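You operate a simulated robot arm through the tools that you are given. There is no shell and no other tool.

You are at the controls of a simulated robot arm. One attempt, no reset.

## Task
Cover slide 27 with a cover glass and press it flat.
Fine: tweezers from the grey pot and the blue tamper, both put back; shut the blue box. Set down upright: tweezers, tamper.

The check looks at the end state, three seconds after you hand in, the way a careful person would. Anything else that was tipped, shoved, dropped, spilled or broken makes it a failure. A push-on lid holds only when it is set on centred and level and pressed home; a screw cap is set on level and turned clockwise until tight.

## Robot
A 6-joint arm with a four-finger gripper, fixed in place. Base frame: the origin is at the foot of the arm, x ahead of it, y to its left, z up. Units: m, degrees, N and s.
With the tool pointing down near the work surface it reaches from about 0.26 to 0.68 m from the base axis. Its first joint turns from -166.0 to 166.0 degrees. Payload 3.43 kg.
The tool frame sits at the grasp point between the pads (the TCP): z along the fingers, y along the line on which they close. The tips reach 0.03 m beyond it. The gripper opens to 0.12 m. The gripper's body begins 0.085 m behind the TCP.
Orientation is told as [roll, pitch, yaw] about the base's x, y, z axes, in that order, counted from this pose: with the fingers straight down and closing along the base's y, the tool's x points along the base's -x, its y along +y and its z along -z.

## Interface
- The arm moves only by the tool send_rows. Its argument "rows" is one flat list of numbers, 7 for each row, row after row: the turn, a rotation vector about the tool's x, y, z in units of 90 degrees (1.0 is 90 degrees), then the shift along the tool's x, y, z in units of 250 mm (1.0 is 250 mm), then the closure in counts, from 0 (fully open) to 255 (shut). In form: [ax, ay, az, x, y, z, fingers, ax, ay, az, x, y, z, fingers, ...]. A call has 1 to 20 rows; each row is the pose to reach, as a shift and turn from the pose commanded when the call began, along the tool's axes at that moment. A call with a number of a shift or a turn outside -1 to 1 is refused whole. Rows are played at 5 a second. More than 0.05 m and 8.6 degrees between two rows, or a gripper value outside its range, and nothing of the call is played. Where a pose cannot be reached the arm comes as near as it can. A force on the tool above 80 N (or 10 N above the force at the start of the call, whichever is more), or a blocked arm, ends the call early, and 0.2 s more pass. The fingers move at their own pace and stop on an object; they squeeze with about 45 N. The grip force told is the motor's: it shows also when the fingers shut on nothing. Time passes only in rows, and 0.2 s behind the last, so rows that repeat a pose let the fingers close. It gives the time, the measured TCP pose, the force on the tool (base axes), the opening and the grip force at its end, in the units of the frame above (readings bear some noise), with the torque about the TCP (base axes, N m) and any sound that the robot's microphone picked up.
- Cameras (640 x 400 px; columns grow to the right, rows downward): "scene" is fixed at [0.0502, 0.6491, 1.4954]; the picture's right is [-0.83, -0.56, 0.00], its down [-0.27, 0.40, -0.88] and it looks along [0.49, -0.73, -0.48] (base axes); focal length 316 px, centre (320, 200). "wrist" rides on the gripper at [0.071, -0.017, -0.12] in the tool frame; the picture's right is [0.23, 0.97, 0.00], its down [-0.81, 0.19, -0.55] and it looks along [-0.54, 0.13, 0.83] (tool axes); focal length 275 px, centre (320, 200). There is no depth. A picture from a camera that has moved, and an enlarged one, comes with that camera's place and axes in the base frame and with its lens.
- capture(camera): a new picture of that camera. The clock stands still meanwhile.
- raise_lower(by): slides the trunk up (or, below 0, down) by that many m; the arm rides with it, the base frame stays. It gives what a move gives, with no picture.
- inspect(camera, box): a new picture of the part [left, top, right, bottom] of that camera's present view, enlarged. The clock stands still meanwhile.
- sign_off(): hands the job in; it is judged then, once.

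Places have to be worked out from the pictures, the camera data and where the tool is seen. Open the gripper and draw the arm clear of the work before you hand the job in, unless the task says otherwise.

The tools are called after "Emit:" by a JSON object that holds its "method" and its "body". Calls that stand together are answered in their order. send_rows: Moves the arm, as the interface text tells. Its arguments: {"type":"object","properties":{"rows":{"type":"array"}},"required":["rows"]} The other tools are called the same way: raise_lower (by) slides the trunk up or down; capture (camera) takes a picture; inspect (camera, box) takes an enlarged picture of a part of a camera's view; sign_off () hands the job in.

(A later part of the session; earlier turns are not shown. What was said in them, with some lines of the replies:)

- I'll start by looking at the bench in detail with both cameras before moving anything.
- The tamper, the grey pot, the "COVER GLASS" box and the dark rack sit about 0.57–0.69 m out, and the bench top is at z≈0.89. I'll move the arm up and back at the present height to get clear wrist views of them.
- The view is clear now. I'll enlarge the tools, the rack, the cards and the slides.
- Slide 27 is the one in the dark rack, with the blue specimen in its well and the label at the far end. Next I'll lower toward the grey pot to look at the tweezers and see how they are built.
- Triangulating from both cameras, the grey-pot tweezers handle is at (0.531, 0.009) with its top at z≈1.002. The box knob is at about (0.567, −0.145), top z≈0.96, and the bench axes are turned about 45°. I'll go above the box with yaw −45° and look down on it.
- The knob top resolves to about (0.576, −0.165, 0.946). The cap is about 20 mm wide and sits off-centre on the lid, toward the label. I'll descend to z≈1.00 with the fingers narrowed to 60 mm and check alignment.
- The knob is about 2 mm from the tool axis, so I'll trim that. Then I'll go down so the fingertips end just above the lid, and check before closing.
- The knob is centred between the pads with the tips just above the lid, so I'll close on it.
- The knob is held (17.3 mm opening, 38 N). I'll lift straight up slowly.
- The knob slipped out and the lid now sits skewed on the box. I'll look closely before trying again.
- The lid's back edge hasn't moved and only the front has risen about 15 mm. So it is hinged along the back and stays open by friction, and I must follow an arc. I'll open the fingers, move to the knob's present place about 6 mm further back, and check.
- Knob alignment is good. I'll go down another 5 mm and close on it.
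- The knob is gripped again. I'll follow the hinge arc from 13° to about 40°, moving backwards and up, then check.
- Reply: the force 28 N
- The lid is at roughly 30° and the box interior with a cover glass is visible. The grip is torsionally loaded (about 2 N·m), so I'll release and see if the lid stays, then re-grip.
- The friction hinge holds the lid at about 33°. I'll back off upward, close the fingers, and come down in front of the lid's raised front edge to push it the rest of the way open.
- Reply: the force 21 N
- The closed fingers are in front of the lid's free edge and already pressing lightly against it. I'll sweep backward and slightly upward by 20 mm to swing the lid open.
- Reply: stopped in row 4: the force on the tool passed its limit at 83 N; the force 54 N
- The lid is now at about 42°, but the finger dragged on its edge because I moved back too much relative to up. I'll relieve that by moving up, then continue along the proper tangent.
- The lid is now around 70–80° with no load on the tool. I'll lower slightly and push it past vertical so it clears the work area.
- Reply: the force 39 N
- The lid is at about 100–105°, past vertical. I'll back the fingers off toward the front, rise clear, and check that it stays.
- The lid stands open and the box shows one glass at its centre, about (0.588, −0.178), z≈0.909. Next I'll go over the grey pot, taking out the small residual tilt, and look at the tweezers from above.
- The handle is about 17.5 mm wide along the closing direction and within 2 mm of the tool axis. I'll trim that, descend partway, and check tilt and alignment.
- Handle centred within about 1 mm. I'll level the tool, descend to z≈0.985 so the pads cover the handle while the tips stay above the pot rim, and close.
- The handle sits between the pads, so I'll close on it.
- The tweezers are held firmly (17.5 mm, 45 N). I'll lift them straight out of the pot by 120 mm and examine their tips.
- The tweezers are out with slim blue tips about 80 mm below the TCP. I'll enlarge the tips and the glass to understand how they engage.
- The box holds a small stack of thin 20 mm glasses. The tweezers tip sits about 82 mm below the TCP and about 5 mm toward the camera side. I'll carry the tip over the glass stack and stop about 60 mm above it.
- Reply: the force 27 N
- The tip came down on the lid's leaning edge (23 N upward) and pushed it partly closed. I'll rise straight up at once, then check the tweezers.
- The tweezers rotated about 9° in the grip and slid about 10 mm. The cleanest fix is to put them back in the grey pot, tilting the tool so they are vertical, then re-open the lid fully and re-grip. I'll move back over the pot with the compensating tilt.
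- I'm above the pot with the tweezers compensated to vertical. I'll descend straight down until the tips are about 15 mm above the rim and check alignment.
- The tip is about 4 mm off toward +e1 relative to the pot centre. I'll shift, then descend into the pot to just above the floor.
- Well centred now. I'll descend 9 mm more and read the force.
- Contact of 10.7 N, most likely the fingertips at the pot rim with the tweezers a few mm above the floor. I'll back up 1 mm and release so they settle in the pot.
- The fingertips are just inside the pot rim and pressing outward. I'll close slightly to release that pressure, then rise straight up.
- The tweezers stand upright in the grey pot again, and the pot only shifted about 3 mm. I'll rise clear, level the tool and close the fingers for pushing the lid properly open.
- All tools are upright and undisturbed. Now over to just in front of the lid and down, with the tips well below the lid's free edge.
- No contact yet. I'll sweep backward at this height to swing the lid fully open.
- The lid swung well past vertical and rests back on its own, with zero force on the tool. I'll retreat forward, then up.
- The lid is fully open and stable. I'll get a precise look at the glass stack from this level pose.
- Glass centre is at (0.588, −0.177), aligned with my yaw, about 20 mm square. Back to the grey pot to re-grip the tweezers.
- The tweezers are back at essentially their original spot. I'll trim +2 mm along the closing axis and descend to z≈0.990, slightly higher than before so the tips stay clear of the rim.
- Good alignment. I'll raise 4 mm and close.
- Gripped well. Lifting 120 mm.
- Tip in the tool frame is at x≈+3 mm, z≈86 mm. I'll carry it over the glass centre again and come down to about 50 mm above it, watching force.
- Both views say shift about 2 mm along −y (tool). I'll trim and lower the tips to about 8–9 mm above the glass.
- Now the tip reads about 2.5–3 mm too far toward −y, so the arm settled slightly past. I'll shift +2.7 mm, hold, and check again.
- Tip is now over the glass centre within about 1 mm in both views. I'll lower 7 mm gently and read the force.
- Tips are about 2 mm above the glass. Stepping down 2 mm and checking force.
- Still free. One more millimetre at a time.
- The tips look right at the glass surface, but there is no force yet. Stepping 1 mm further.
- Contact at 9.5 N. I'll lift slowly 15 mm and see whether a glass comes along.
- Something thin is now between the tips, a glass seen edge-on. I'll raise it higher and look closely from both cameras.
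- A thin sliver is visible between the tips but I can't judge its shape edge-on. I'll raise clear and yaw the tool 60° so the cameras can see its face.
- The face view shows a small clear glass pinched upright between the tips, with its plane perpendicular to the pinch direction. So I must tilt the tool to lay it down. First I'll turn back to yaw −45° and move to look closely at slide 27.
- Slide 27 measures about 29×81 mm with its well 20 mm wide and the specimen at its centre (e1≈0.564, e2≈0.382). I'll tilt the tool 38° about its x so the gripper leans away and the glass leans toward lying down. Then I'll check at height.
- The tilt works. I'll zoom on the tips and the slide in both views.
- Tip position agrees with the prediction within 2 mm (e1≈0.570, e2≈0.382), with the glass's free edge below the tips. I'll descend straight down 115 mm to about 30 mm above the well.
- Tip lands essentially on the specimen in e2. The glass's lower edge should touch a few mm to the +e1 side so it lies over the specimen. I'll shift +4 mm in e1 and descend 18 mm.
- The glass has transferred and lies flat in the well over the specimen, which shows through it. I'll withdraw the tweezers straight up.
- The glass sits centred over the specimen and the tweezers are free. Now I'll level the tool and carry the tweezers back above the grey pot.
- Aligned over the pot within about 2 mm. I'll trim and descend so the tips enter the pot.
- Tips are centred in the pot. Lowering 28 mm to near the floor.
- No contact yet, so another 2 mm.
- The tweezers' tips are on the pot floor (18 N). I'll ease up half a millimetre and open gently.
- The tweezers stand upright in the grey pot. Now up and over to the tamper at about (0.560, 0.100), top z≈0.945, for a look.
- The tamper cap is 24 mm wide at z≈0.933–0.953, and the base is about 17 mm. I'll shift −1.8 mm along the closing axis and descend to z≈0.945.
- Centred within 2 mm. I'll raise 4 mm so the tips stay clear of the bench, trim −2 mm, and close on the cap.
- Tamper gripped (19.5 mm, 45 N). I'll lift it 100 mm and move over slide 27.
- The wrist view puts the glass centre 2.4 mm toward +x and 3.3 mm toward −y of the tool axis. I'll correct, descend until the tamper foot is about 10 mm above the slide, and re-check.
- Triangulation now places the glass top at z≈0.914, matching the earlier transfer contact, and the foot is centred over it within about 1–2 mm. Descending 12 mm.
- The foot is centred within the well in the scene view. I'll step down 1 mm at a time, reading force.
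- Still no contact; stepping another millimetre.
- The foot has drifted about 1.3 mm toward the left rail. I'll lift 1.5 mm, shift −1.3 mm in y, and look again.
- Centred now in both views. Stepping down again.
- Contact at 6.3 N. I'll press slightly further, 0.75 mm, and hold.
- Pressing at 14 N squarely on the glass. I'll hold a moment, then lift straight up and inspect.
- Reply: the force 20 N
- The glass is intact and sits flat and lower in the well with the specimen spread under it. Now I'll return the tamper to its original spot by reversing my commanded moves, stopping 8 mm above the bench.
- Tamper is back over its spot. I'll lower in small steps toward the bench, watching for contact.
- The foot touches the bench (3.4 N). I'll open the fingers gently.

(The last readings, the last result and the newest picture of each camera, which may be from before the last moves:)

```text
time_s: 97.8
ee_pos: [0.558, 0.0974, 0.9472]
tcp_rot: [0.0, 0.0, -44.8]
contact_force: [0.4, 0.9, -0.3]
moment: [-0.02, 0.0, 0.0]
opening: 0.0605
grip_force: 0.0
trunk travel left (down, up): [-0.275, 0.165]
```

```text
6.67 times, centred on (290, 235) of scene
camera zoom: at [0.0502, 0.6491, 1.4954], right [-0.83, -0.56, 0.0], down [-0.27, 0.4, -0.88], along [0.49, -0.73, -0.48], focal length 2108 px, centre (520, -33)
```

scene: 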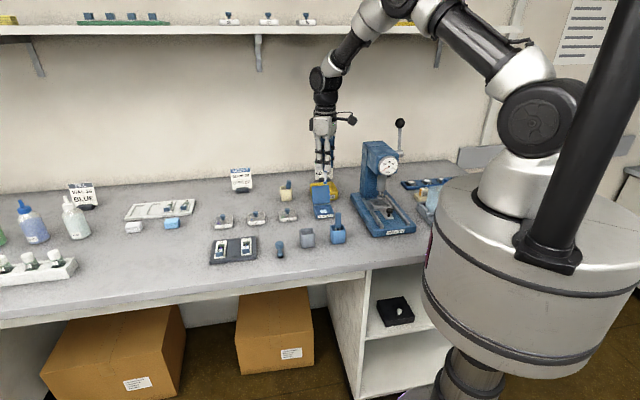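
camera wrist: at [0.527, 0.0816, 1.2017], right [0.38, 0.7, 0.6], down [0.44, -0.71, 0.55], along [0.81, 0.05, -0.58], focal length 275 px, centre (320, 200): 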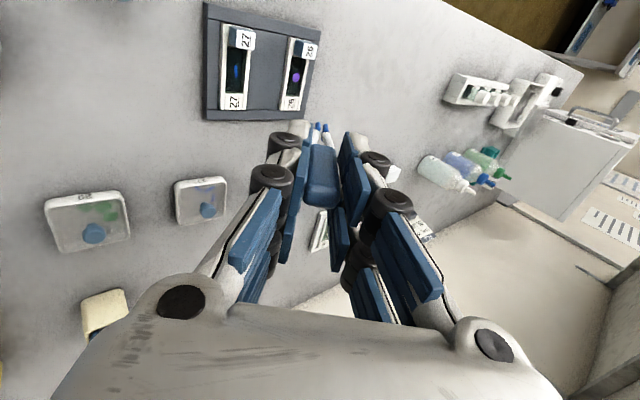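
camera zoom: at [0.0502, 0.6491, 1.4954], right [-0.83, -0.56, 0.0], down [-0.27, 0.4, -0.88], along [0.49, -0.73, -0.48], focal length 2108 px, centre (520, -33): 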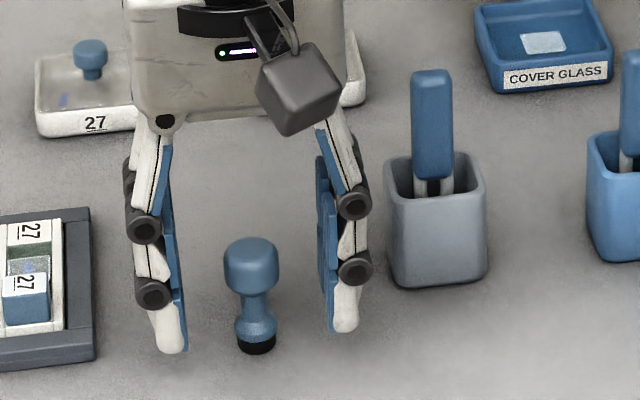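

The tamper stands upright where it was. Now up and over to the box to close its lid; first a look.

Emit:
{"method": "send_rows", "body": {"rows": [0, 0, 0, 0, 0, -0.15, 127, 0, 0, 0, 0, 0, -0.32, 127, 0, 0, 0, 0, 0, -0.5, 127, 0, 0, 0, 0, 0, -0.66, 150, 0, 0, 0, -0.11, -0.1, -0.66, 200, 0, 0, 0, -0.22, -0.2, -0.66, 255, 0, 0, 0, -0.33, -0.3, -0.66, 255, 0, 0, 0, -0.44, -0.4, -0.66, 255, 0, 0, 0, -0.55, -0.5, -0.66, 255, 0, 0, 0, -0.66, -0.6, -0.66, 255, 0, 0, 0, -0.74, -0.68, -0.66, 255, 0, 0, 0, -0.74, -0.68, -0.66, 255]}}

Emit:
{"method": "capture", "body": {"camera": "wrist"}}

Emit:
{"method": "inspect", "body": {"camera": "scene", "box": [300, 170, 360, 222]}}

Emit:
{"method": "inspect", "body": {"camera": "scene", "box": [200, 180, 360, 270]}}

```text
time_s: 100.4
ee_pos: [0.5707, -0.1514, 1.1121]
tcp_rot: [-0.1, 0.0, -44.8]
contact_force: [-0.4, -0.7, 0.7]
moment: [0.0, -0.01, -0.02]
opening: 0.0
grip_force: 32.9
trunk travel left (down, up): [-0.275, 0.165]
```

```text
taken
camera wrist: at [0.5082, -0.1134, 1.2327], right [0.52, 0.85, 0.0], down [0.71, -0.44, 0.55], along [0.47, -0.29, -0.83], focal length 275 px, centre (320, 200)
```

wrist: 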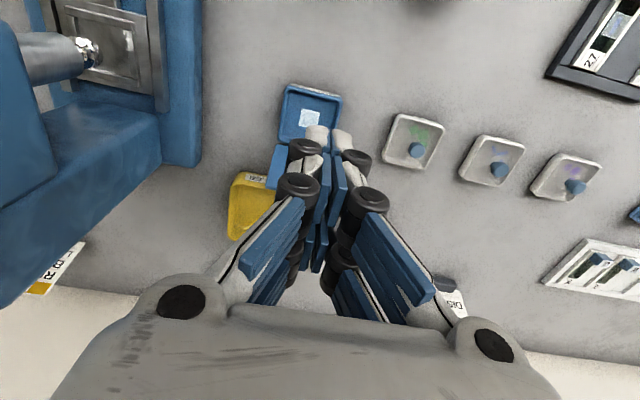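

```text
7.69 times, centred on (330, 196) of scene
camera zoom: at [0.0502, 0.6491, 1.4954], right [-0.83, -0.56, 0.0], down [-0.27, 0.4, -0.88], along [0.49, -0.73, -0.48], focal length 2432 px, centre (243, 231)
```

zoom: 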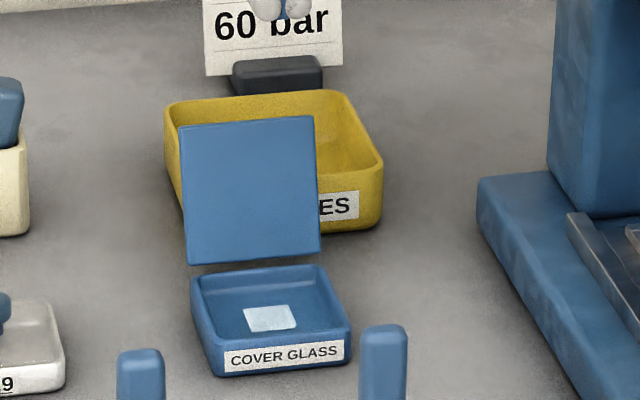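

```text
4.00 times, centred on (280, 225) of scene
camera zoom: at [0.0502, 0.6491, 1.4954], right [-0.83, -0.56, 0.0], down [-0.27, 0.4, -0.88], along [0.49, -0.73, -0.48], focal length 1265 px, centre (480, 100)
```

zoom: 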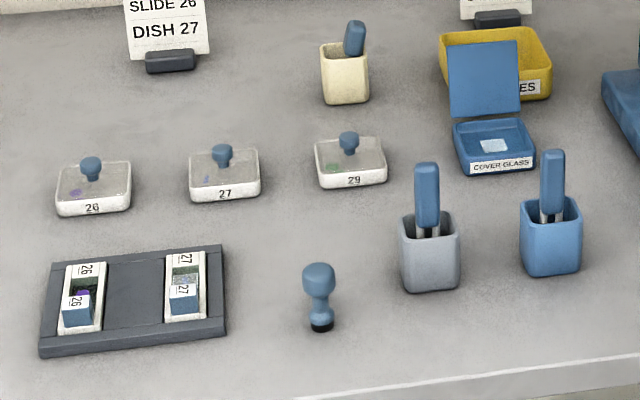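

All else is in place. The lid rests at about 117° with its edge at e2≈0.604, z≈0.982. I'll reach behind its upper edge with closed fingers, beside the knob and slightly tilted, then draw it forward. First positioning.

Emit:
{"method": "send_rows", "body": {"rows": [0, -0.04, 0, -0.08, -0.025, 0, 255, 0, -0.08, 0, -0.17, -0.05, 0, 255, 0, -0.12, 0, -0.26, -0.08, 0, 255, 0, -0.16, 0, -0.35, -0.114, 0, 255, 0, -0.2222, 0, -0.45, -0.114, 0, 255, 0, -0.2222, 0, -0.45, -0.114, 0.1, 255, 0, -0.2222, 0, -0.45, -0.114, 0.2, 255, 0, -0.2222, 0, -0.45, -0.114, 0.3, 255, 0, -0.2222, 0, -0.45, -0.114, 0.3, 255]}}

Emit:
{"method": "capture", "body": {"camera": "wrist"}}

Emit:
{"method": "inspect", "body": {"camera": "scene", "box": [300, 160, 360, 212]}}

```text
time_s: 102.4
ee_pos: [0.627, -0.2531, 1.0344]
tcp_rot: [0.1, -20.0, -44.9]
contact_force: [0.1, -0.1, 0.5]
moment: [0.03, 0.01, 0.01]
opening: 0.0
grip_force: 33.3
trunk travel left (down, up): [-0.275, 0.165]
```

```text
taken
camera wrist: at [0.538, -0.1876, 1.123], right [0.53, 0.84, -0.08], down [0.54, -0.27, 0.8], along [0.65, -0.47, -0.6], focal length 275 px, centre (320, 200)
```

wrist: 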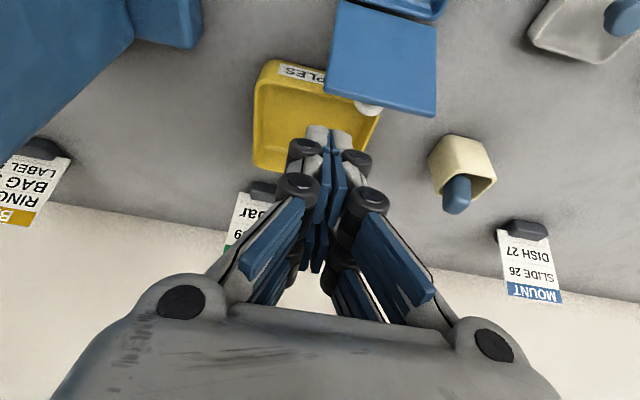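

```text
7.69 times, centred on (330, 186) of scene
camera zoom: at [0.0502, 0.6491, 1.4954], right [-0.83, -0.56, 0.0], down [-0.27, 0.4, -0.88], along [0.49, -0.73, -0.48], focal length 2432 px, centre (243, 308)
```

zoom: 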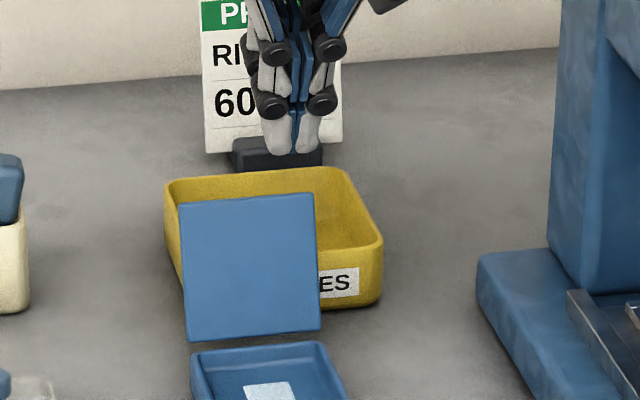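

The lid edge measures e2≈0.598 and my fingertip is at ≈0.634, so it's safely behind. I'll shift 5 mm in e1 and descend 31 mm behind the lid.

Emit:
{"method": "send_rows", "body": {"rows": [0, 0, 0, 0, 0.02, 0, 255, 0, 0, 0, 0.014, 0.02, 0.039, 255, 0, 0, 0, 0.028, 0.02, 0.078, 255, 0, 0, 0, 0.0424, 0.02, 0.1165, 255, 0, 0, 0, 0.0424, 0.02, 0.1165, 255]}}

Emit:
{"method": "inspect", "body": {"camera": "wrist", "box": [240, 20, 440, 180]}}

Emit:
{"method": "inspect", "body": {"camera": "scene", "box": [300, 160, 360, 212]}}

```text
time_s: 103.6
ee_pos: [0.631, -0.2488, 1.0061]
tcp_rot: [0.0, -20.0, -45.0]
contact_force: [0.5, 0.5, 0.6]
moment: [0.0, -0.01, -0.01]
opening: 0.0
grip_force: 34.0
trunk travel left (down, up): [-0.275, 0.165]
```

```text
2.50 times, centred on (340, 100) of wrist
camera zoom: at [0.5426, -0.1846, 1.0941], right [0.53, 0.84, -0.08], down [0.54, -0.27, 0.8], along [0.65, -0.47, -0.6], focal length 688 px, centre (270, 450)
```

zoom: 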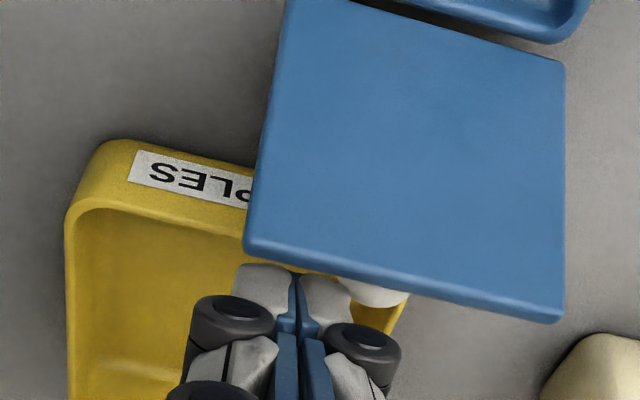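

```text
7.69 times, centred on (330, 186) of scene
camera zoom: at [0.0502, 0.6491, 1.4954], right [-0.83, -0.56, 0.0], down [-0.27, 0.4, -0.88], along [0.49, -0.73, -0.48], focal length 2432 px, centre (243, 308)
```

zoom: 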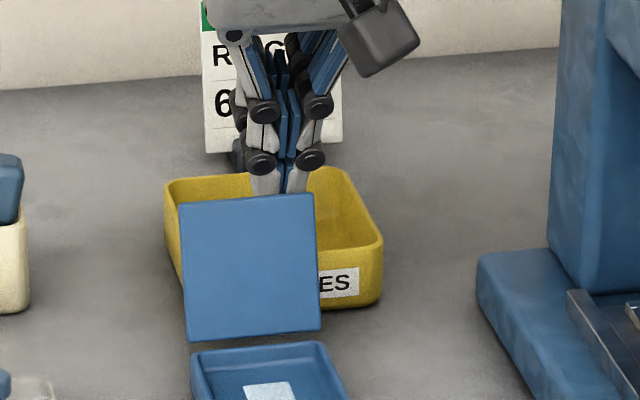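

The fingers are behind the lid's upper edge, next to the knob. I'll draw straight forward 50 mm.

Emit:
{"method": "send_rows", "body": {"rows": [0, 0, 0, 0.03, 0, -0.0109, 255, 0, 0, 0, 0.06, 0, -0.0218, 255, 0, 0, 0, 0.09, 0, -0.0328, 255, 0, 0, 0, 0.12, 0, -0.0437, 255, 0, 0, 0, 0.15, 0, -0.0546, 255, 0, 0, 0, 0.188, 0, -0.0684, 255]}}

Emit:
{"method": "inspect", "body": {"camera": "wrist", "box": [240, 20, 440, 180]}}

Emit:
{"method": "inspect", "body": {"camera": "scene", "box": [300, 165, 360, 217]}}

```text
time_s: 105.0
ee_pos: [0.5962, -0.2129, 1.0051]
tcp_rot: [0.0, -20.0, -44.9]
contact_force: [-0.9, -1.2, 1.0]
moment: [0.01, 0.03, -0.02]
opening: 0.0
grip_force: 33.9
trunk travel left (down, up): [-0.275, 0.165]
```

```text
2.50 times, centred on (340, 100) of wrist
camera zoom: at [0.507, -0.1495, 1.093], right [0.53, 0.84, -0.08], down [0.54, -0.27, 0.8], along [0.65, -0.47, -0.6], focal length 688 px, centre (270, 450)
```

zoom: 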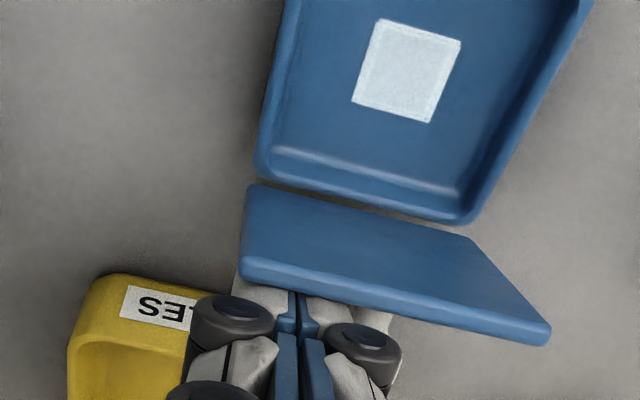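

```text
7.69 times, centred on (330, 191) of scene
camera zoom: at [0.0502, 0.6491, 1.4954], right [-0.83, -0.56, 0.0], down [-0.27, 0.4, -0.88], along [0.49, -0.73, -0.48], focal length 2432 px, centre (243, 269)
```

zoom: 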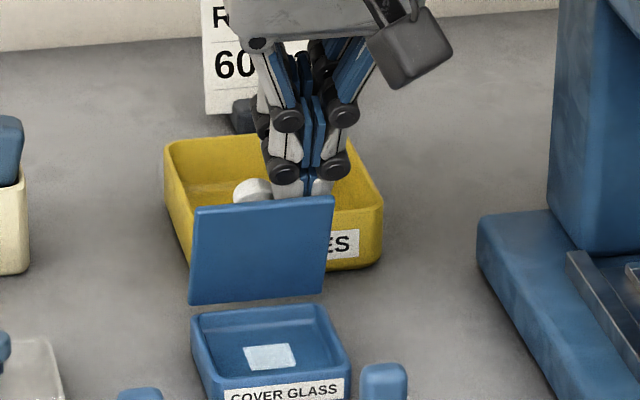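

The lid is at about 85–90°. Continuing forward and slightly down to bring it past vertical.

Emit:
{"method": "send_rows", "body": {"rows": [0, 0, 0, 0.0376, 0, -0.0137, 255, 0, 0, 0, 0.0779, 0, -0.0199, 255, 0, 0, 0, 0.1196, 0, -0.0222, 255, 0, 0, 0, 0.1551, 0, -0.0182, 255]}}

Emit:
{"method": "inspect", "body": {"camera": "wrist", "box": [240, 20, 440, 180]}}

Emit:
{"method": "inspect", "body": {"camera": "scene", "box": [300, 165, 360, 217]}}

```text
time_s: 106.0
ee_pos: [0.5682, -0.1865, 0.9965]
tcp_rot: [0.1, -20.0, -45.1]
contact_force: [-0.2, 0.2, 0.1]
moment: [-0.02, -0.01, 0.0]
opening: 0.0001
grip_force: 32.7
trunk travel left (down, up): [-0.275, 0.165]
```

```text
2.50 times, centred on (340, 100) of wrist
camera zoom: at [0.4803, -0.1222, 1.0846], right [0.53, 0.84, -0.08], down [0.54, -0.27, 0.8], along [0.65, -0.47, -0.6], focal length 688 px, centre (270, 450)
```

zoom: 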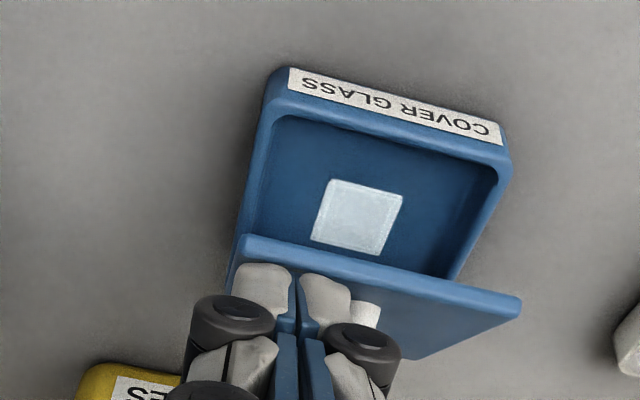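

```text
7.69 times, centred on (330, 191) of scene
camera zoom: at [0.0502, 0.6491, 1.4954], right [-0.83, -0.56, 0.0], down [-0.27, 0.4, -0.88], along [0.49, -0.73, -0.48], focal length 2432 px, centre (243, 269)
```

zoom: 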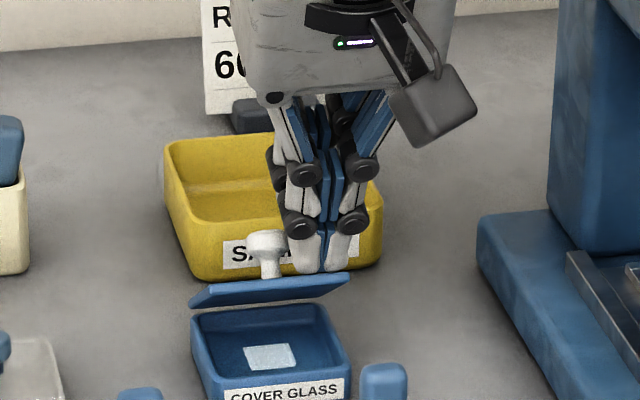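

The lid is at about 38° and stays put. I'll rise, level the tool, and line up over the lid's front part beside the knob to push it down.

Emit:
{"method": "send_rows", "body": {"rows": [0, 0, 0, -0.034, 0, -0.094, 255, 0, 0, 0, -0.0684, 0, -0.188, 255, 0, 0.055, 0, -0.0684, 0, -0.188, 255, 0, 0.11, 0, -0.03, 0, -0.2, 255, 0, 0.165, 0, -0.006, -0.004, -0.21, 255, 0, 0.2222, 0, -0.006, -0.008, -0.2107, 255, 0, 0.2222, 0, -0.006, -0.008, -0.2107, 255]}}

Emit:
{"method": "capture", "body": {"camera": "wrist"}}

Emit:
{"method": "inspect", "body": {"camera": "scene", "box": [300, 165, 360, 217]}}

```text
time_s: 107.6
ee_pos: [0.5562, -0.1777, 1.0472]
tcp_rot: [0.1, 0.2, -44.8]
contact_force: [0.5, -0.4, -0.2]
moment: [0.0, 0.03, 0.01]
opening: 0.0
grip_force: 33.2
trunk travel left (down, up): [-0.275, 0.165]
```

```text
taken
camera wrist: at [0.4937, -0.1383, 1.1676], right [0.52, 0.85, 0.0], down [0.71, -0.44, 0.55], along [0.47, -0.29, -0.83], focal length 275 px, centre (320, 200)
```

wrist: 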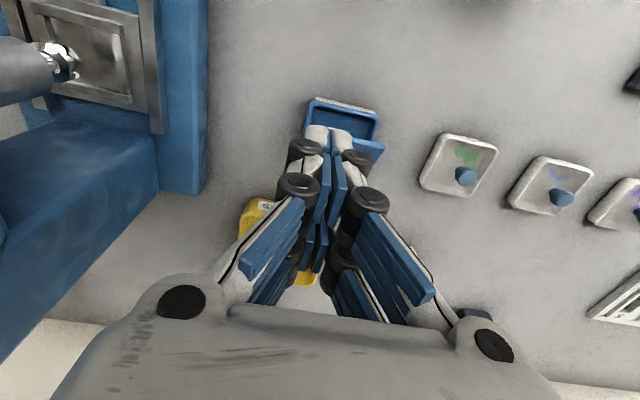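

```text
7.69 times, centred on (330, 191) of scene
camera zoom: at [0.0502, 0.6491, 1.4954], right [-0.83, -0.56, 0.0], down [-0.27, 0.4, -0.88], along [0.49, -0.73, -0.48], focal length 2432 px, centre (243, 269)
```

zoom: 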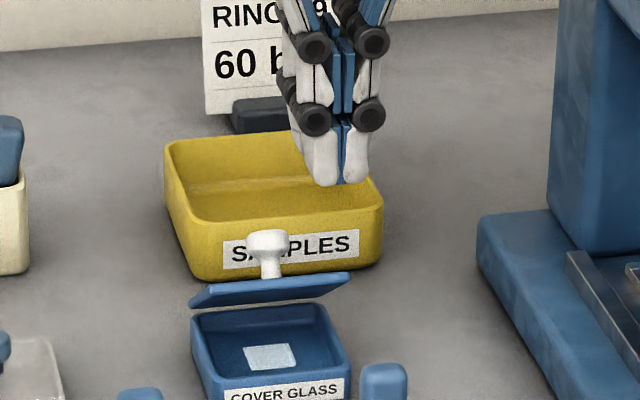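

Lined up at e1≈0.268, e2≈0.519. I'll push down in stages, watching force.

Emit:
{"method": "send_rows", "body": {"rows": [0, 0, 0, 0, 0, 0.1, 255, 0, 0, 0, 0, 0, 0.18, 255, 0, 0, 0, 0, 0, 0.22, 255, 0, 0, 0, 0, 0, 0.26, 255, 0, 0, 0, 0, 0, 0.29, 255]}}

Emit:
{"method": "inspect", "body": {"camera": "scene", "box": [305, 175, 355, 217]}}

```text
time_s: 108.8
ee_pos: [0.5533, -0.175, 0.974]
tcp_rot: [-0.1, 0.2, -44.9]
contact_force: [-13.3, 7.6, 8.6]
moment: [0.21, 0.17, -0.02]
opening: 0.0059
grip_force: 33.5
trunk travel left (down, up): [-0.275, 0.165]
```

```text
9.52 times, centred on (330, 196) of scene
camera zoom: at [0.0502, 0.6491, 1.4954], right [-0.83, -0.56, 0.0], down [-0.27, 0.4, -0.88], along [0.49, -0.73, -0.48], focal length 3012 px, centre (225, 238)
```

zoom: 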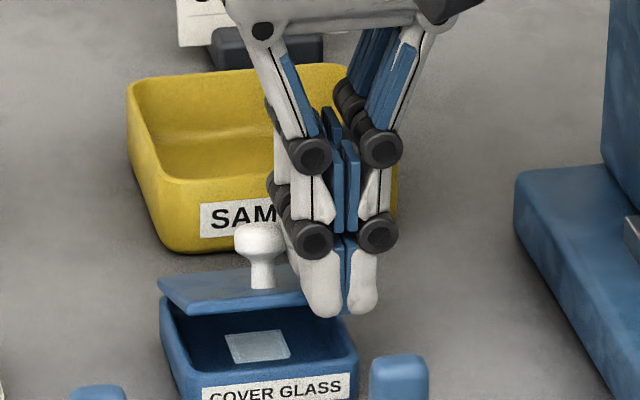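

The tips are close to slipping off the lid's front edge. I'll lift, move 17 mm back onto the lid surface beside the knob, and push down there.

Emit:
{"method": "send_rows", "body": {"rows": [0, 0, 0, 0, 0, -0.06, 255, 0, 0, 0, 0, 0, -0.14, 255, 0, 0, 0, -0.07, 0, -0.14, 255, 0, 0, 0, -0.07, 0, -0.1, 255, 0, 0, 0, -0.07, 0, -0.06, 255, 0, 0, 0, -0.07, 0, -0.02, 255]}}

Emit:
{"method": "inspect", "body": {"camera": "scene", "box": [305, 175, 355, 217]}}

Emit:
{"method": "inspect", "body": {"camera": "wrist", "box": [260, 60, 420, 190]}}

```text
time_s: 110.2
ee_pos: [0.5687, -0.1885, 0.9789]
tcp_rot: [0.2, 0.0, -44.9]
contact_force: [0.5, -0.1, -0.3]
moment: [0.03, 0.03, 0.0]
opening: 0.0
grip_force: 33.1
trunk travel left (down, up): [-0.275, 0.165]
```

```text
9.52 times, centred on (330, 196) of scene
camera zoom: at [0.0502, 0.6491, 1.4954], right [-0.83, -0.56, 0.0], down [-0.27, 0.4, -0.88], along [0.49, -0.73, -0.48], focal length 3012 px, centre (225, 238)
```

zoom: 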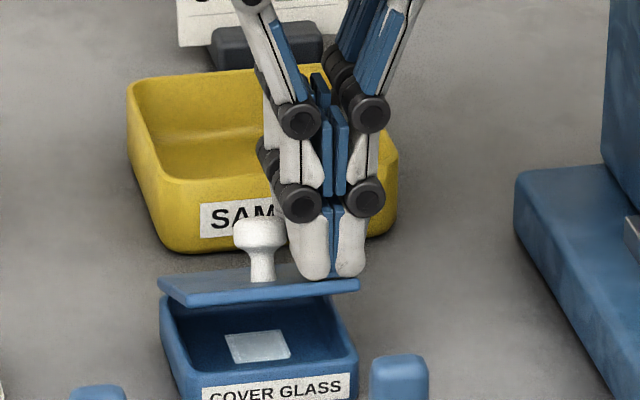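

```text
3.08 times, centred on (340, 125) of wrist
camera zoom: at [0.5057, -0.1512, 1.0992], right [0.52, 0.85, 0.0], down [0.71, -0.44, 0.55], along [0.47, -0.29, -0.83], focal length 847 px, centre (258, 431)
```

zoom: 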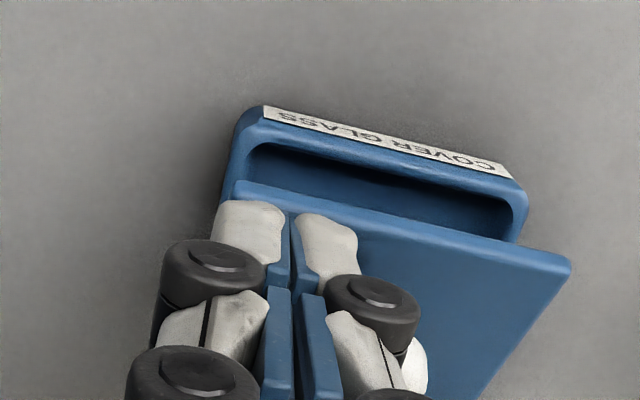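

Now firmly over the lid surface at the side of the knob. Pushing down 16 mm.

Emit:
{"method": "send_rows", "body": {"rows": [0, 0, 0, 0, 0, 0.02, 255, 0, 0, 0, 0, 0, 0.04, 255, 0, 0, 0, 0, 0, 0.056, 255, 0, 0, 0, 0, 0, 0.066, 255]}}

Emit:
{"method": "inspect", "body": {"camera": "scene", "box": [305, 175, 355, 217]}}

```text
time_s: 111.2
ee_pos: [0.5659, -0.188, 0.963]
tcp_rot: [0.0, 0.1, -44.9]
contact_force: [-4.5, -0.4, 1.0]
moment: [0.03, 0.05, 0.13]
opening: 0.0001
grip_force: 33.7
trunk travel left (down, up): [-0.275, 0.165]
```

```text
9.52 times, centred on (330, 196) of scene
camera zoom: at [0.0502, 0.6491, 1.4954], right [-0.83, -0.56, 0.0], down [-0.27, 0.4, -0.88], along [0.49, -0.73, -0.48], focal length 3012 px, centre (225, 238)
```

zoom: 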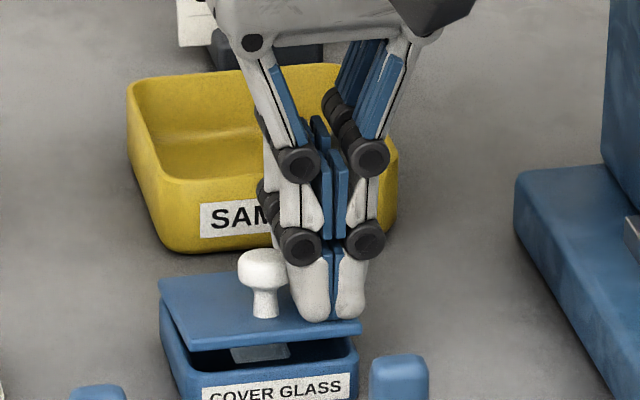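

The lid is nearly down (about 8°). Continuing 8 mm.

Emit:
{"method": "send_rows", "body": {"rows": [0, 0, 0, 0, -0.004, 0.012, 255, 0, 0, 0, 0, -0.004, 0.024, 255, 0, 0, 0, 0, -0.004, 0.032, 255]}}

Emit:
{"method": "inspect", "body": {"camera": "scene", "box": [305, 175, 355, 217]}}

```text
time_s: 112.0
ee_pos: [0.5661, -0.1891, 0.9552]
tcp_rot: [0.0, 0.2, -44.9]
contact_force: [-11.5, -3.2, 2.1]
moment: [0.07, 0.14, 0.24]
opening: 0.0
grip_force: 33.8
trunk travel left (down, up): [-0.275, 0.165]
```

```text
9.52 times, centred on (330, 196) of scene
camera zoom: at [0.0502, 0.6491, 1.4954], right [-0.83, -0.56, 0.0], down [-0.27, 0.4, -0.88], along [0.49, -0.73, -0.48], focal length 3012 px, centre (225, 238)
```

zoom: 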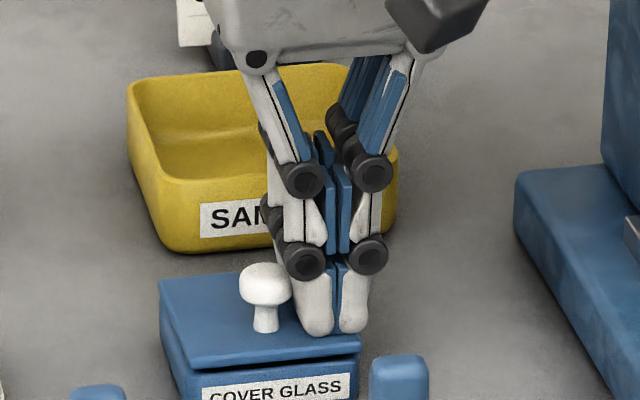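

Nearly closed, but the finger is brushing the knob's side (about 10 N). I'll lift off and finish by pressing straight down on the knob top.

Emit:
{"method": "send_rows", "body": {"rows": [0, 0, 0, 0, -0.012, 0, 255, 0, 0, 0, 0, -0.012, -0.06, 255, 0, 0, 0, 0, -0.012, -0.16, 255, 0, 0, 0, 0, 0.0, -0.26, 255, 0, 0, 0, 0.02, 0.05, -0.26, 255, 0, 0, 0, 0.046, 0.085, -0.26, 255, 0, 0, 0, 0.046, 0.085, -0.26, 255]}}

Emit:
{"method": "inspect", "body": {"camera": "scene", "box": [305, 175, 355, 217]}}

Emit:
{"method": "inspect", "body": {"camera": "wrist", "box": [260, 60, 380, 180]}}

```text
time_s: 113.6
ee_pos: [0.5762, -0.1651, 1.0194]
tcp_rot: [0.0, 0.0, -44.9]
contact_force: [0.3, 0.1, 0.5]
moment: [-0.01, -0.02, 0.01]
opening: 0.0001
grip_force: 33.1
trunk travel left (down, up): [-0.275, 0.165]
```

```text
9.52 times, centred on (330, 196) of scene
camera zoom: at [0.0502, 0.6491, 1.4954], right [-0.83, -0.56, 0.0], down [-0.27, 0.4, -0.88], along [0.49, -0.73, -0.48], focal length 3012 px, centre (225, 238)
```

zoom: 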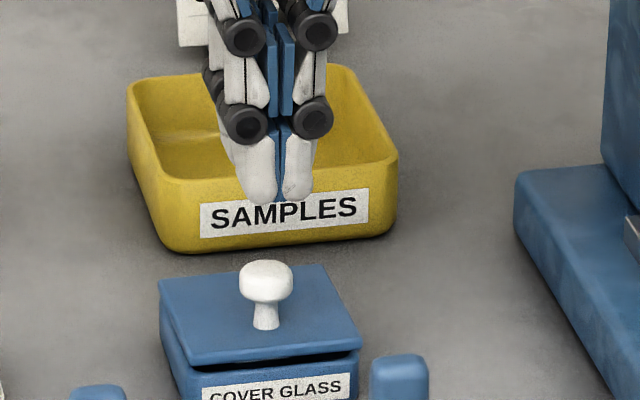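

```text
3.33 times, centred on (320, 120) of wrist
camera zoom: at [0.5139, -0.1271, 1.1391], right [0.52, 0.85, 0.0], down [0.71, -0.44, 0.55], along [0.47, -0.29, -0.83], focal length 918 px, centre (320, 467)
```

zoom: 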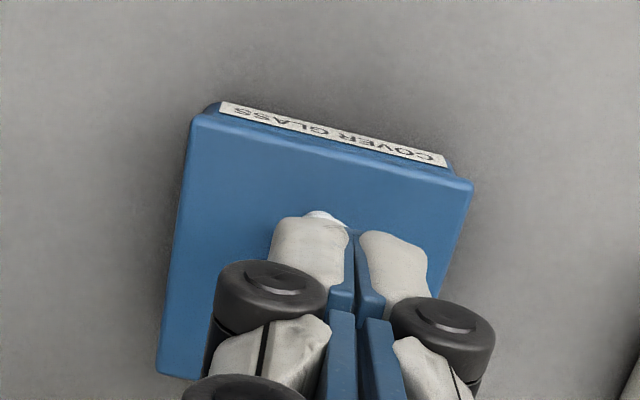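

The tool is over the knob, which is about 2–3 mm toward +e1. I'll shift 2.5 mm and lower onto the knob.

Emit:
{"method": "send_rows", "body": {"rows": [0, 0, 0, 0, 0.01, 0.05, 255, 0, 0, 0, 0, 0.01, 0.1, 255, 0, 0, 0, 0, 0.01, 0.13, 255, 0, 0, 0, 0, 0.01, 0.14, 255]}}

Emit:
{"method": "inspect", "body": {"camera": "scene", "box": [310, 185, 350, 217]}}

```text
time_s: 114.6
ee_pos: [0.5763, -0.1647, 0.9854]
tcp_rot: [0.0, -0.1, -44.9]
contact_force: [-0.7, -0.4, -0.7]
moment: [0.0, -0.01, 0.01]
opening: 0.0002
grip_force: 33.3
trunk travel left (down, up): [-0.275, 0.165]
```

```text
12.50 times, centred on (330, 201) of scene
camera zoom: at [0.0502, 0.6491, 1.4954], right [-0.83, -0.56, 0.0], down [-0.27, 0.4, -0.88], along [0.49, -0.73, -0.48], focal length 3953 px, centre (195, 188)
```

zoom: 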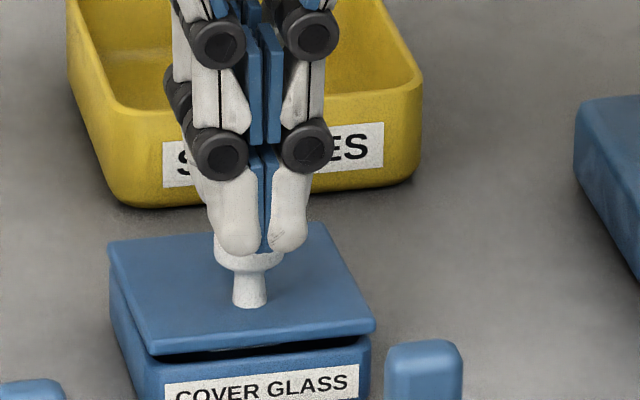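

Tips are just above the knob. Pressing down in 2 mm steps.

Emit:
{"method": "send_rows", "body": {"rows": [0, 0, 0, 0, 0, 0.008, 255, 0, 0, 0, 0, 0, 0.016, 255, 0, 0, 0, 0, 0, 0.016, 255]}}

Emit:
{"method": "inspect", "body": {"camera": "scene", "box": [310, 185, 350, 217]}}

```text
time_s: 115.4
ee_pos: [0.5762, -0.1642, 0.9799]
tcp_rot: [0.0, 0.0, -44.9]
contact_force: [0.2, 0.3, 0.5]
moment: [0.0, -0.06, -0.01]
opening: 0.0002
grip_force: 33.4
trunk travel left (down, up): [-0.275, 0.165]
```

```text
12.50 times, centred on (330, 201) of scene
camera zoom: at [0.0502, 0.6491, 1.4954], right [-0.83, -0.56, 0.0], down [-0.27, 0.4, -0.88], along [0.49, -0.73, -0.48], focal length 3953 px, centre (195, 188)
```

zoom: 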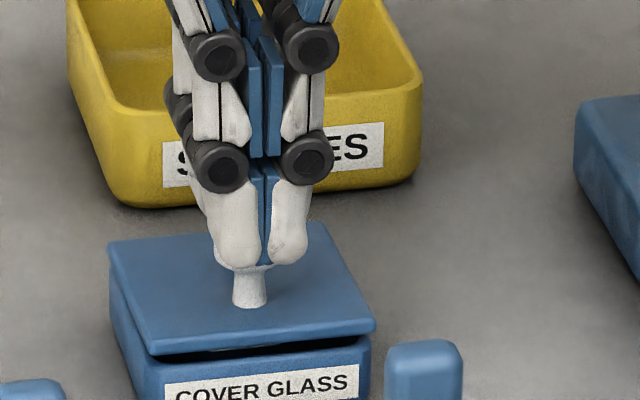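

Emit:
{"method": "send_rows", "body": {"rows": [0, 0, 0, 0, 0, 0.008, 255, 0, 0, 0, 0, 0, 0.014, 255, 0, 0, 0, 0, 0, 0.014, 255]}}

Emit:
{"method": "inspect", "body": {"camera": "scene", "box": [310, 185, 350, 217]}}

```text
time_s: 116.2
ee_pos: [0.5762, -0.1649, 0.9767]
tcp_rot: [-0.1, 0.1, -44.9]
contact_force: [-1.1, 1.8, 0.0]
moment: [-0.01, 0.02, -0.05]
opening: 0.0003
grip_force: 33.9
trunk travel left (down, up): [-0.275, 0.165]
```

```text
12.50 times, centred on (330, 201) of scene
camera zoom: at [0.0502, 0.6491, 1.4954], right [-0.83, -0.56, 0.0], down [-0.27, 0.4, -0.88], along [0.49, -0.73, -0.48], focal length 3953 px, centre (195, 188)
```

zoom: 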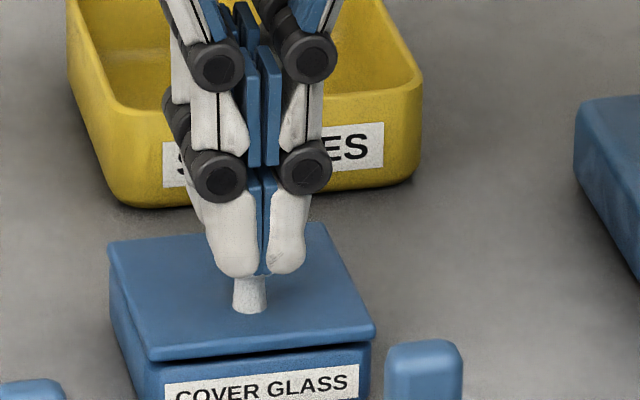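

The lid is going down as I press. Continuing.

Emit:
{"method": "send_rows", "body": {"rows": [0, 0, 0, 0, 0, 0.006, 255, 0, 0, 0, 0, 0, 0.012, 255, 0, 0, 0, 0, 0, 0.012, 255]}}

Emit:
{"method": "inspect", "body": {"camera": "scene", "box": [310, 185, 350, 217]}}

```text
time_s: 117.0
ee_pos: [0.5759, -0.1653, 0.9737]
tcp_rot: [0.1, -0.1, -44.9]
contact_force: [-2.0, -3.2, 9.7]
moment: [-0.12, 0.01, -0.03]
opening: 0.006
grip_force: 32.7
trunk travel left (down, up): [-0.275, 0.165]
```

```text
12.50 times, centred on (330, 201) of scene
camera zoom: at [0.0502, 0.6491, 1.4954], right [-0.83, -0.56, 0.0], down [-0.27, 0.4, -0.88], along [0.49, -0.73, -0.48], focal length 3953 px, centre (195, 188)
```

zoom: 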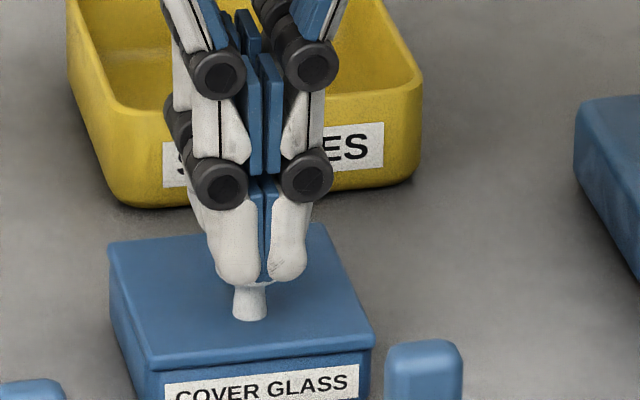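

Lid meets the box (9.7 N). One more millimetre to press it home.

Emit:
{"method": "send_rows", "body": {"rows": [0, 0, 0, 0, 0, 0.003, 255, 0, 0, 0, 0, 0, 0.006, 255, 0, 0, 0, 0, 0, 0.006, 255]}}

Emit:
{"method": "send_rows", "body": {"rows": [0, 0, 0, 0, 0, -0.03, 255, 0, 0, 0, 0, 0, -0.12, 255, 0, 0, 0, 0, 0, -0.3, 255, 0, 0, 0, 0, 0, -0.46, 255, 0, 0, 0, 0, 0, -0.6, 255]}}

Emit:
{"method": "inspect", "body": {"camera": "scene", "box": [310, 190, 350, 222]}}

Emit:
{"method": "capture", "body": {"camera": "wrist"}}

```text
time_s: 117.8
ee_pos: [0.5762, -0.1652, 0.9741]
tcp_rot: [0.2, -0.2, -44.9]
contact_force: [-1.7, -0.5, 25.3]
moment: [-0.03, 0.04, -0.05]
opening: 0.0061
grip_force: 33.5
trunk travel left (down, up): [-0.275, 0.165]
```

```text
time_s: 119.0
ee_pos: [0.5764, -0.1657, 1.1223]
tcp_rot: [-0.1, 0.0, -44.9]
contact_force: [0.9, 0.6, 1.0]
moment: [0.05, 0.0, 0.03]
opening: 0.0
grip_force: 33.2
trunk travel left (down, up): [-0.275, 0.165]
```

```text
12.50 times, centred on (330, 206) of scene
camera zoom: at [0.0502, 0.6491, 1.4954], right [-0.83, -0.56, 0.0], down [-0.27, 0.4, -0.88], along [0.49, -0.73, -0.48], focal length 3953 px, centre (195, 125)
```

zoom: 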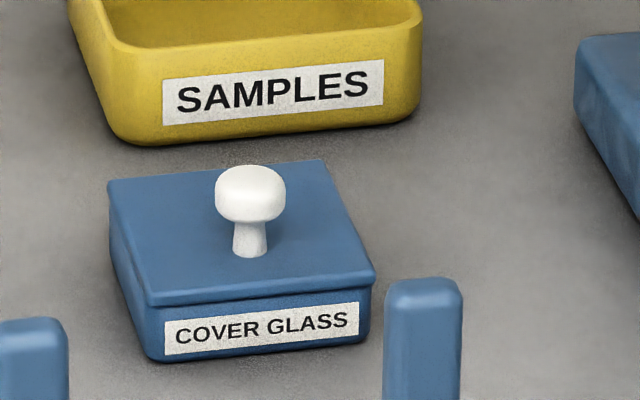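

```text
taken
camera wrist: at [0.5144, -0.1271, 1.2425], right [0.52, 0.85, 0.0], down [0.71, -0.44, 0.55], along [0.47, -0.29, -0.83], focal length 275 px, centre (320, 200)
```

wrist: 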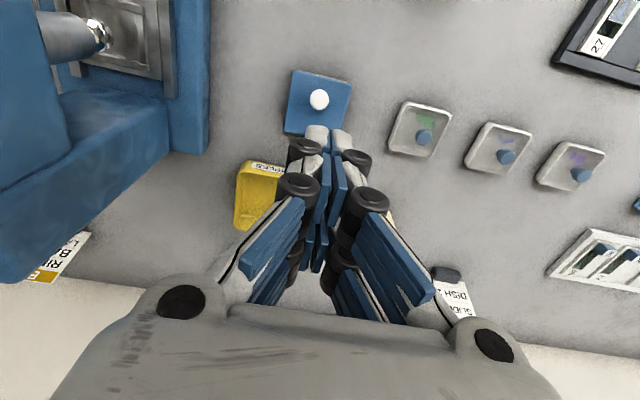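

The box is shut flush. I'll withdraw the arm up and toward its start position with the gripper open, and do a final check of everything.

Emit:
{"method": "send_rows", "body": {"rows": [0, 0, 0, 0.05, 0.02, -0.1, 255, 0, 0, 0, 0.12, 0.04, -0.2, 200, 0, 0, 0, 0.24, 0.08, -0.32, 127, 0, 0, 0, 0.36, 0.12, -0.32, 60, 0, 0, 0, 0.48, 0.16, -0.32, 0, 0, 0, 0, 0.6, 0.2, -0.32, 0, 0, 0, 0, 0.72, 0.24, -0.32, 0, 0, 0, 0, 0.85, 0.283, -0.32, 0, 0, 0, 0, 0.85, 0.283, -0.32, 0]}}

Emit:
{"method": "capture", "body": {"camera": "scene"}}

Emit:
{"method": "inspect", "body": {"camera": "scene", "box": [200, 180, 360, 270]}}

Emit:
{"method": "inspect", "body": {"camera": "scene", "box": [222, 226, 262, 258]}}

Emit:
{"method": "inspect", "body": {"camera": "scene", "box": [290, 190, 350, 252]}}

Emit:
{"method": "capture", "body": {"camera": "wrist"}}

```text
time_s: 121.0
ee_pos: [0.4747, 0.0358, 1.2033]
tcp_rot: [-0.1, 0.0, -44.9]
contact_force: [-0.8, -0.5, 0.1]
moment: [0.02, 0.0, 0.01]
opening: 0.1189
grip_force: 0.1
trunk travel left (down, up): [-0.275, 0.165]
```

```text
taken
```

scene: 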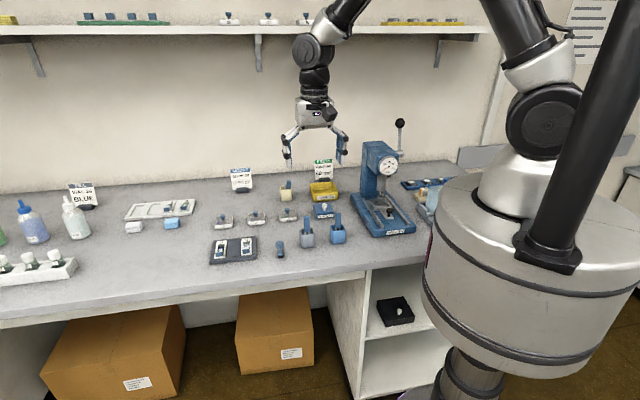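

```text
4.00 times, centred on (280, 225) of scene
camera zoom: at [0.0502, 0.6491, 1.4954], right [-0.83, -0.56, 0.0], down [-0.27, 0.4, -0.88], along [0.49, -0.73, -0.48], focal length 1265 px, centre (480, 100)
```

zoom: 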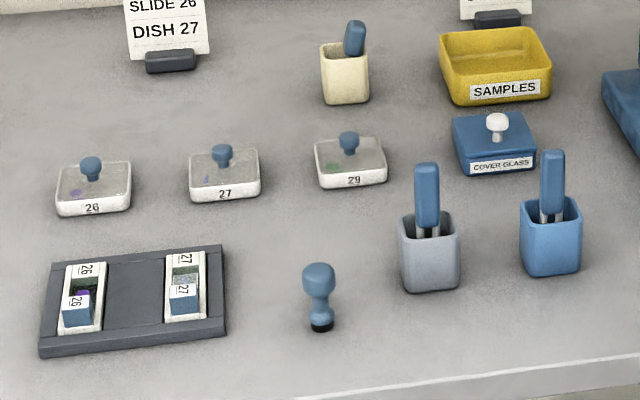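

```text
12.50 times, centred on (242, 242) of scene
camera zoom: at [0.0502, 0.6491, 1.4954], right [-0.83, -0.56, 0.0], down [-0.27, 0.4, -0.88], along [0.49, -0.73, -0.48], focal length 3953 px, centre (1295, -325)
```

zoom: 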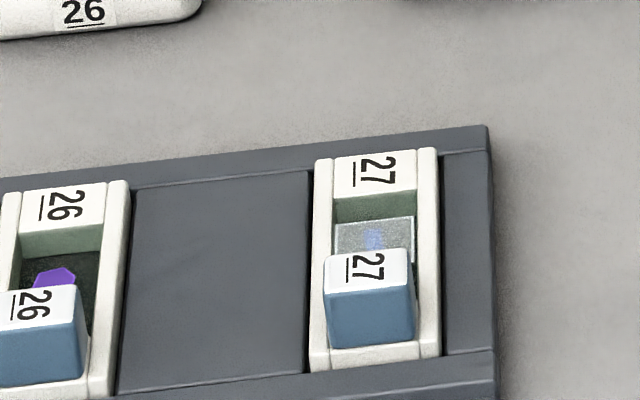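

```text
6.45 times, centred on (320, 221) of scene
camera zoom: at [0.0502, 0.6491, 1.4954], right [-0.83, -0.56, 0.0], down [-0.27, 0.4, -0.88], along [0.49, -0.73, -0.48], focal length 2040 px, centre (320, 64)
```

zoom: 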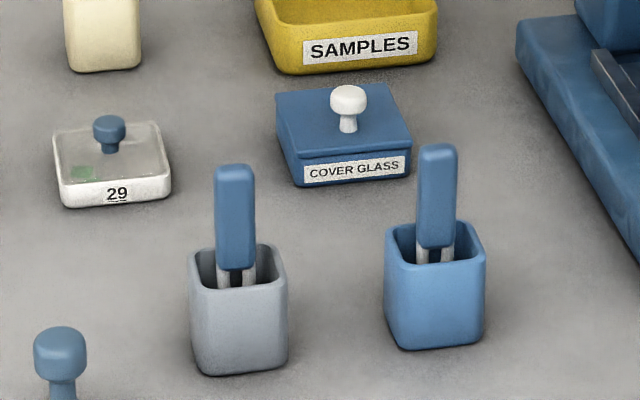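

```text
taken
camera wrist: at [0.4135, 0.0742, 1.3231], right [0.52, 0.85, 0.0], down [0.71, -0.44, 0.55], along [0.47, -0.29, -0.83], focal length 275 px, centre (320, 200)
```

wrist: 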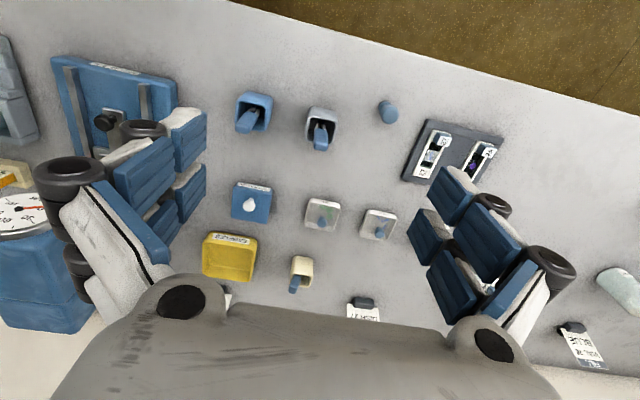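

Final check:
- The glass lies flat over the specimen on slide 27.
- The tweezers stand upright in the grey pot.
- The tamper stands upright at its original spot.
- The blue box is shut.
- Everything else looks upright and undisturbed. The grey pot was nudged about 3 mm while I handled the tweezers.

The gripper is open and clear, so I'm handing in.

Emit:
{"method": "sign_off", "body": {}}

```text
The job is handed in.
```

I covered slide 27 with a cover glass and pressed it flat, and I've handed the job in. I don't have the verdict yet.

- **Slide 27:** the glass lies level in the well over the blue specimen, with no visible cracks. I pressed it with the tamper at 14–20 N.
- **Tweezers:** they are back upright in the grey pot. While I was handling them, the pot moved about 3 mm and I left it there.
- **Tamper:** it stands upright where it was at the start.
- **Blue box:** the lid is shut and pressed home at about 25 N. It turned out to be hinged at the back, so opening it took several tries. On one of them the tweezers tip hit the lid and knocked them crooked in the gripper, so I put them back in the pot and picked them up again.

In the last pictures everything else looks upright and in place. The gripper is open and the arm is clear of the work.
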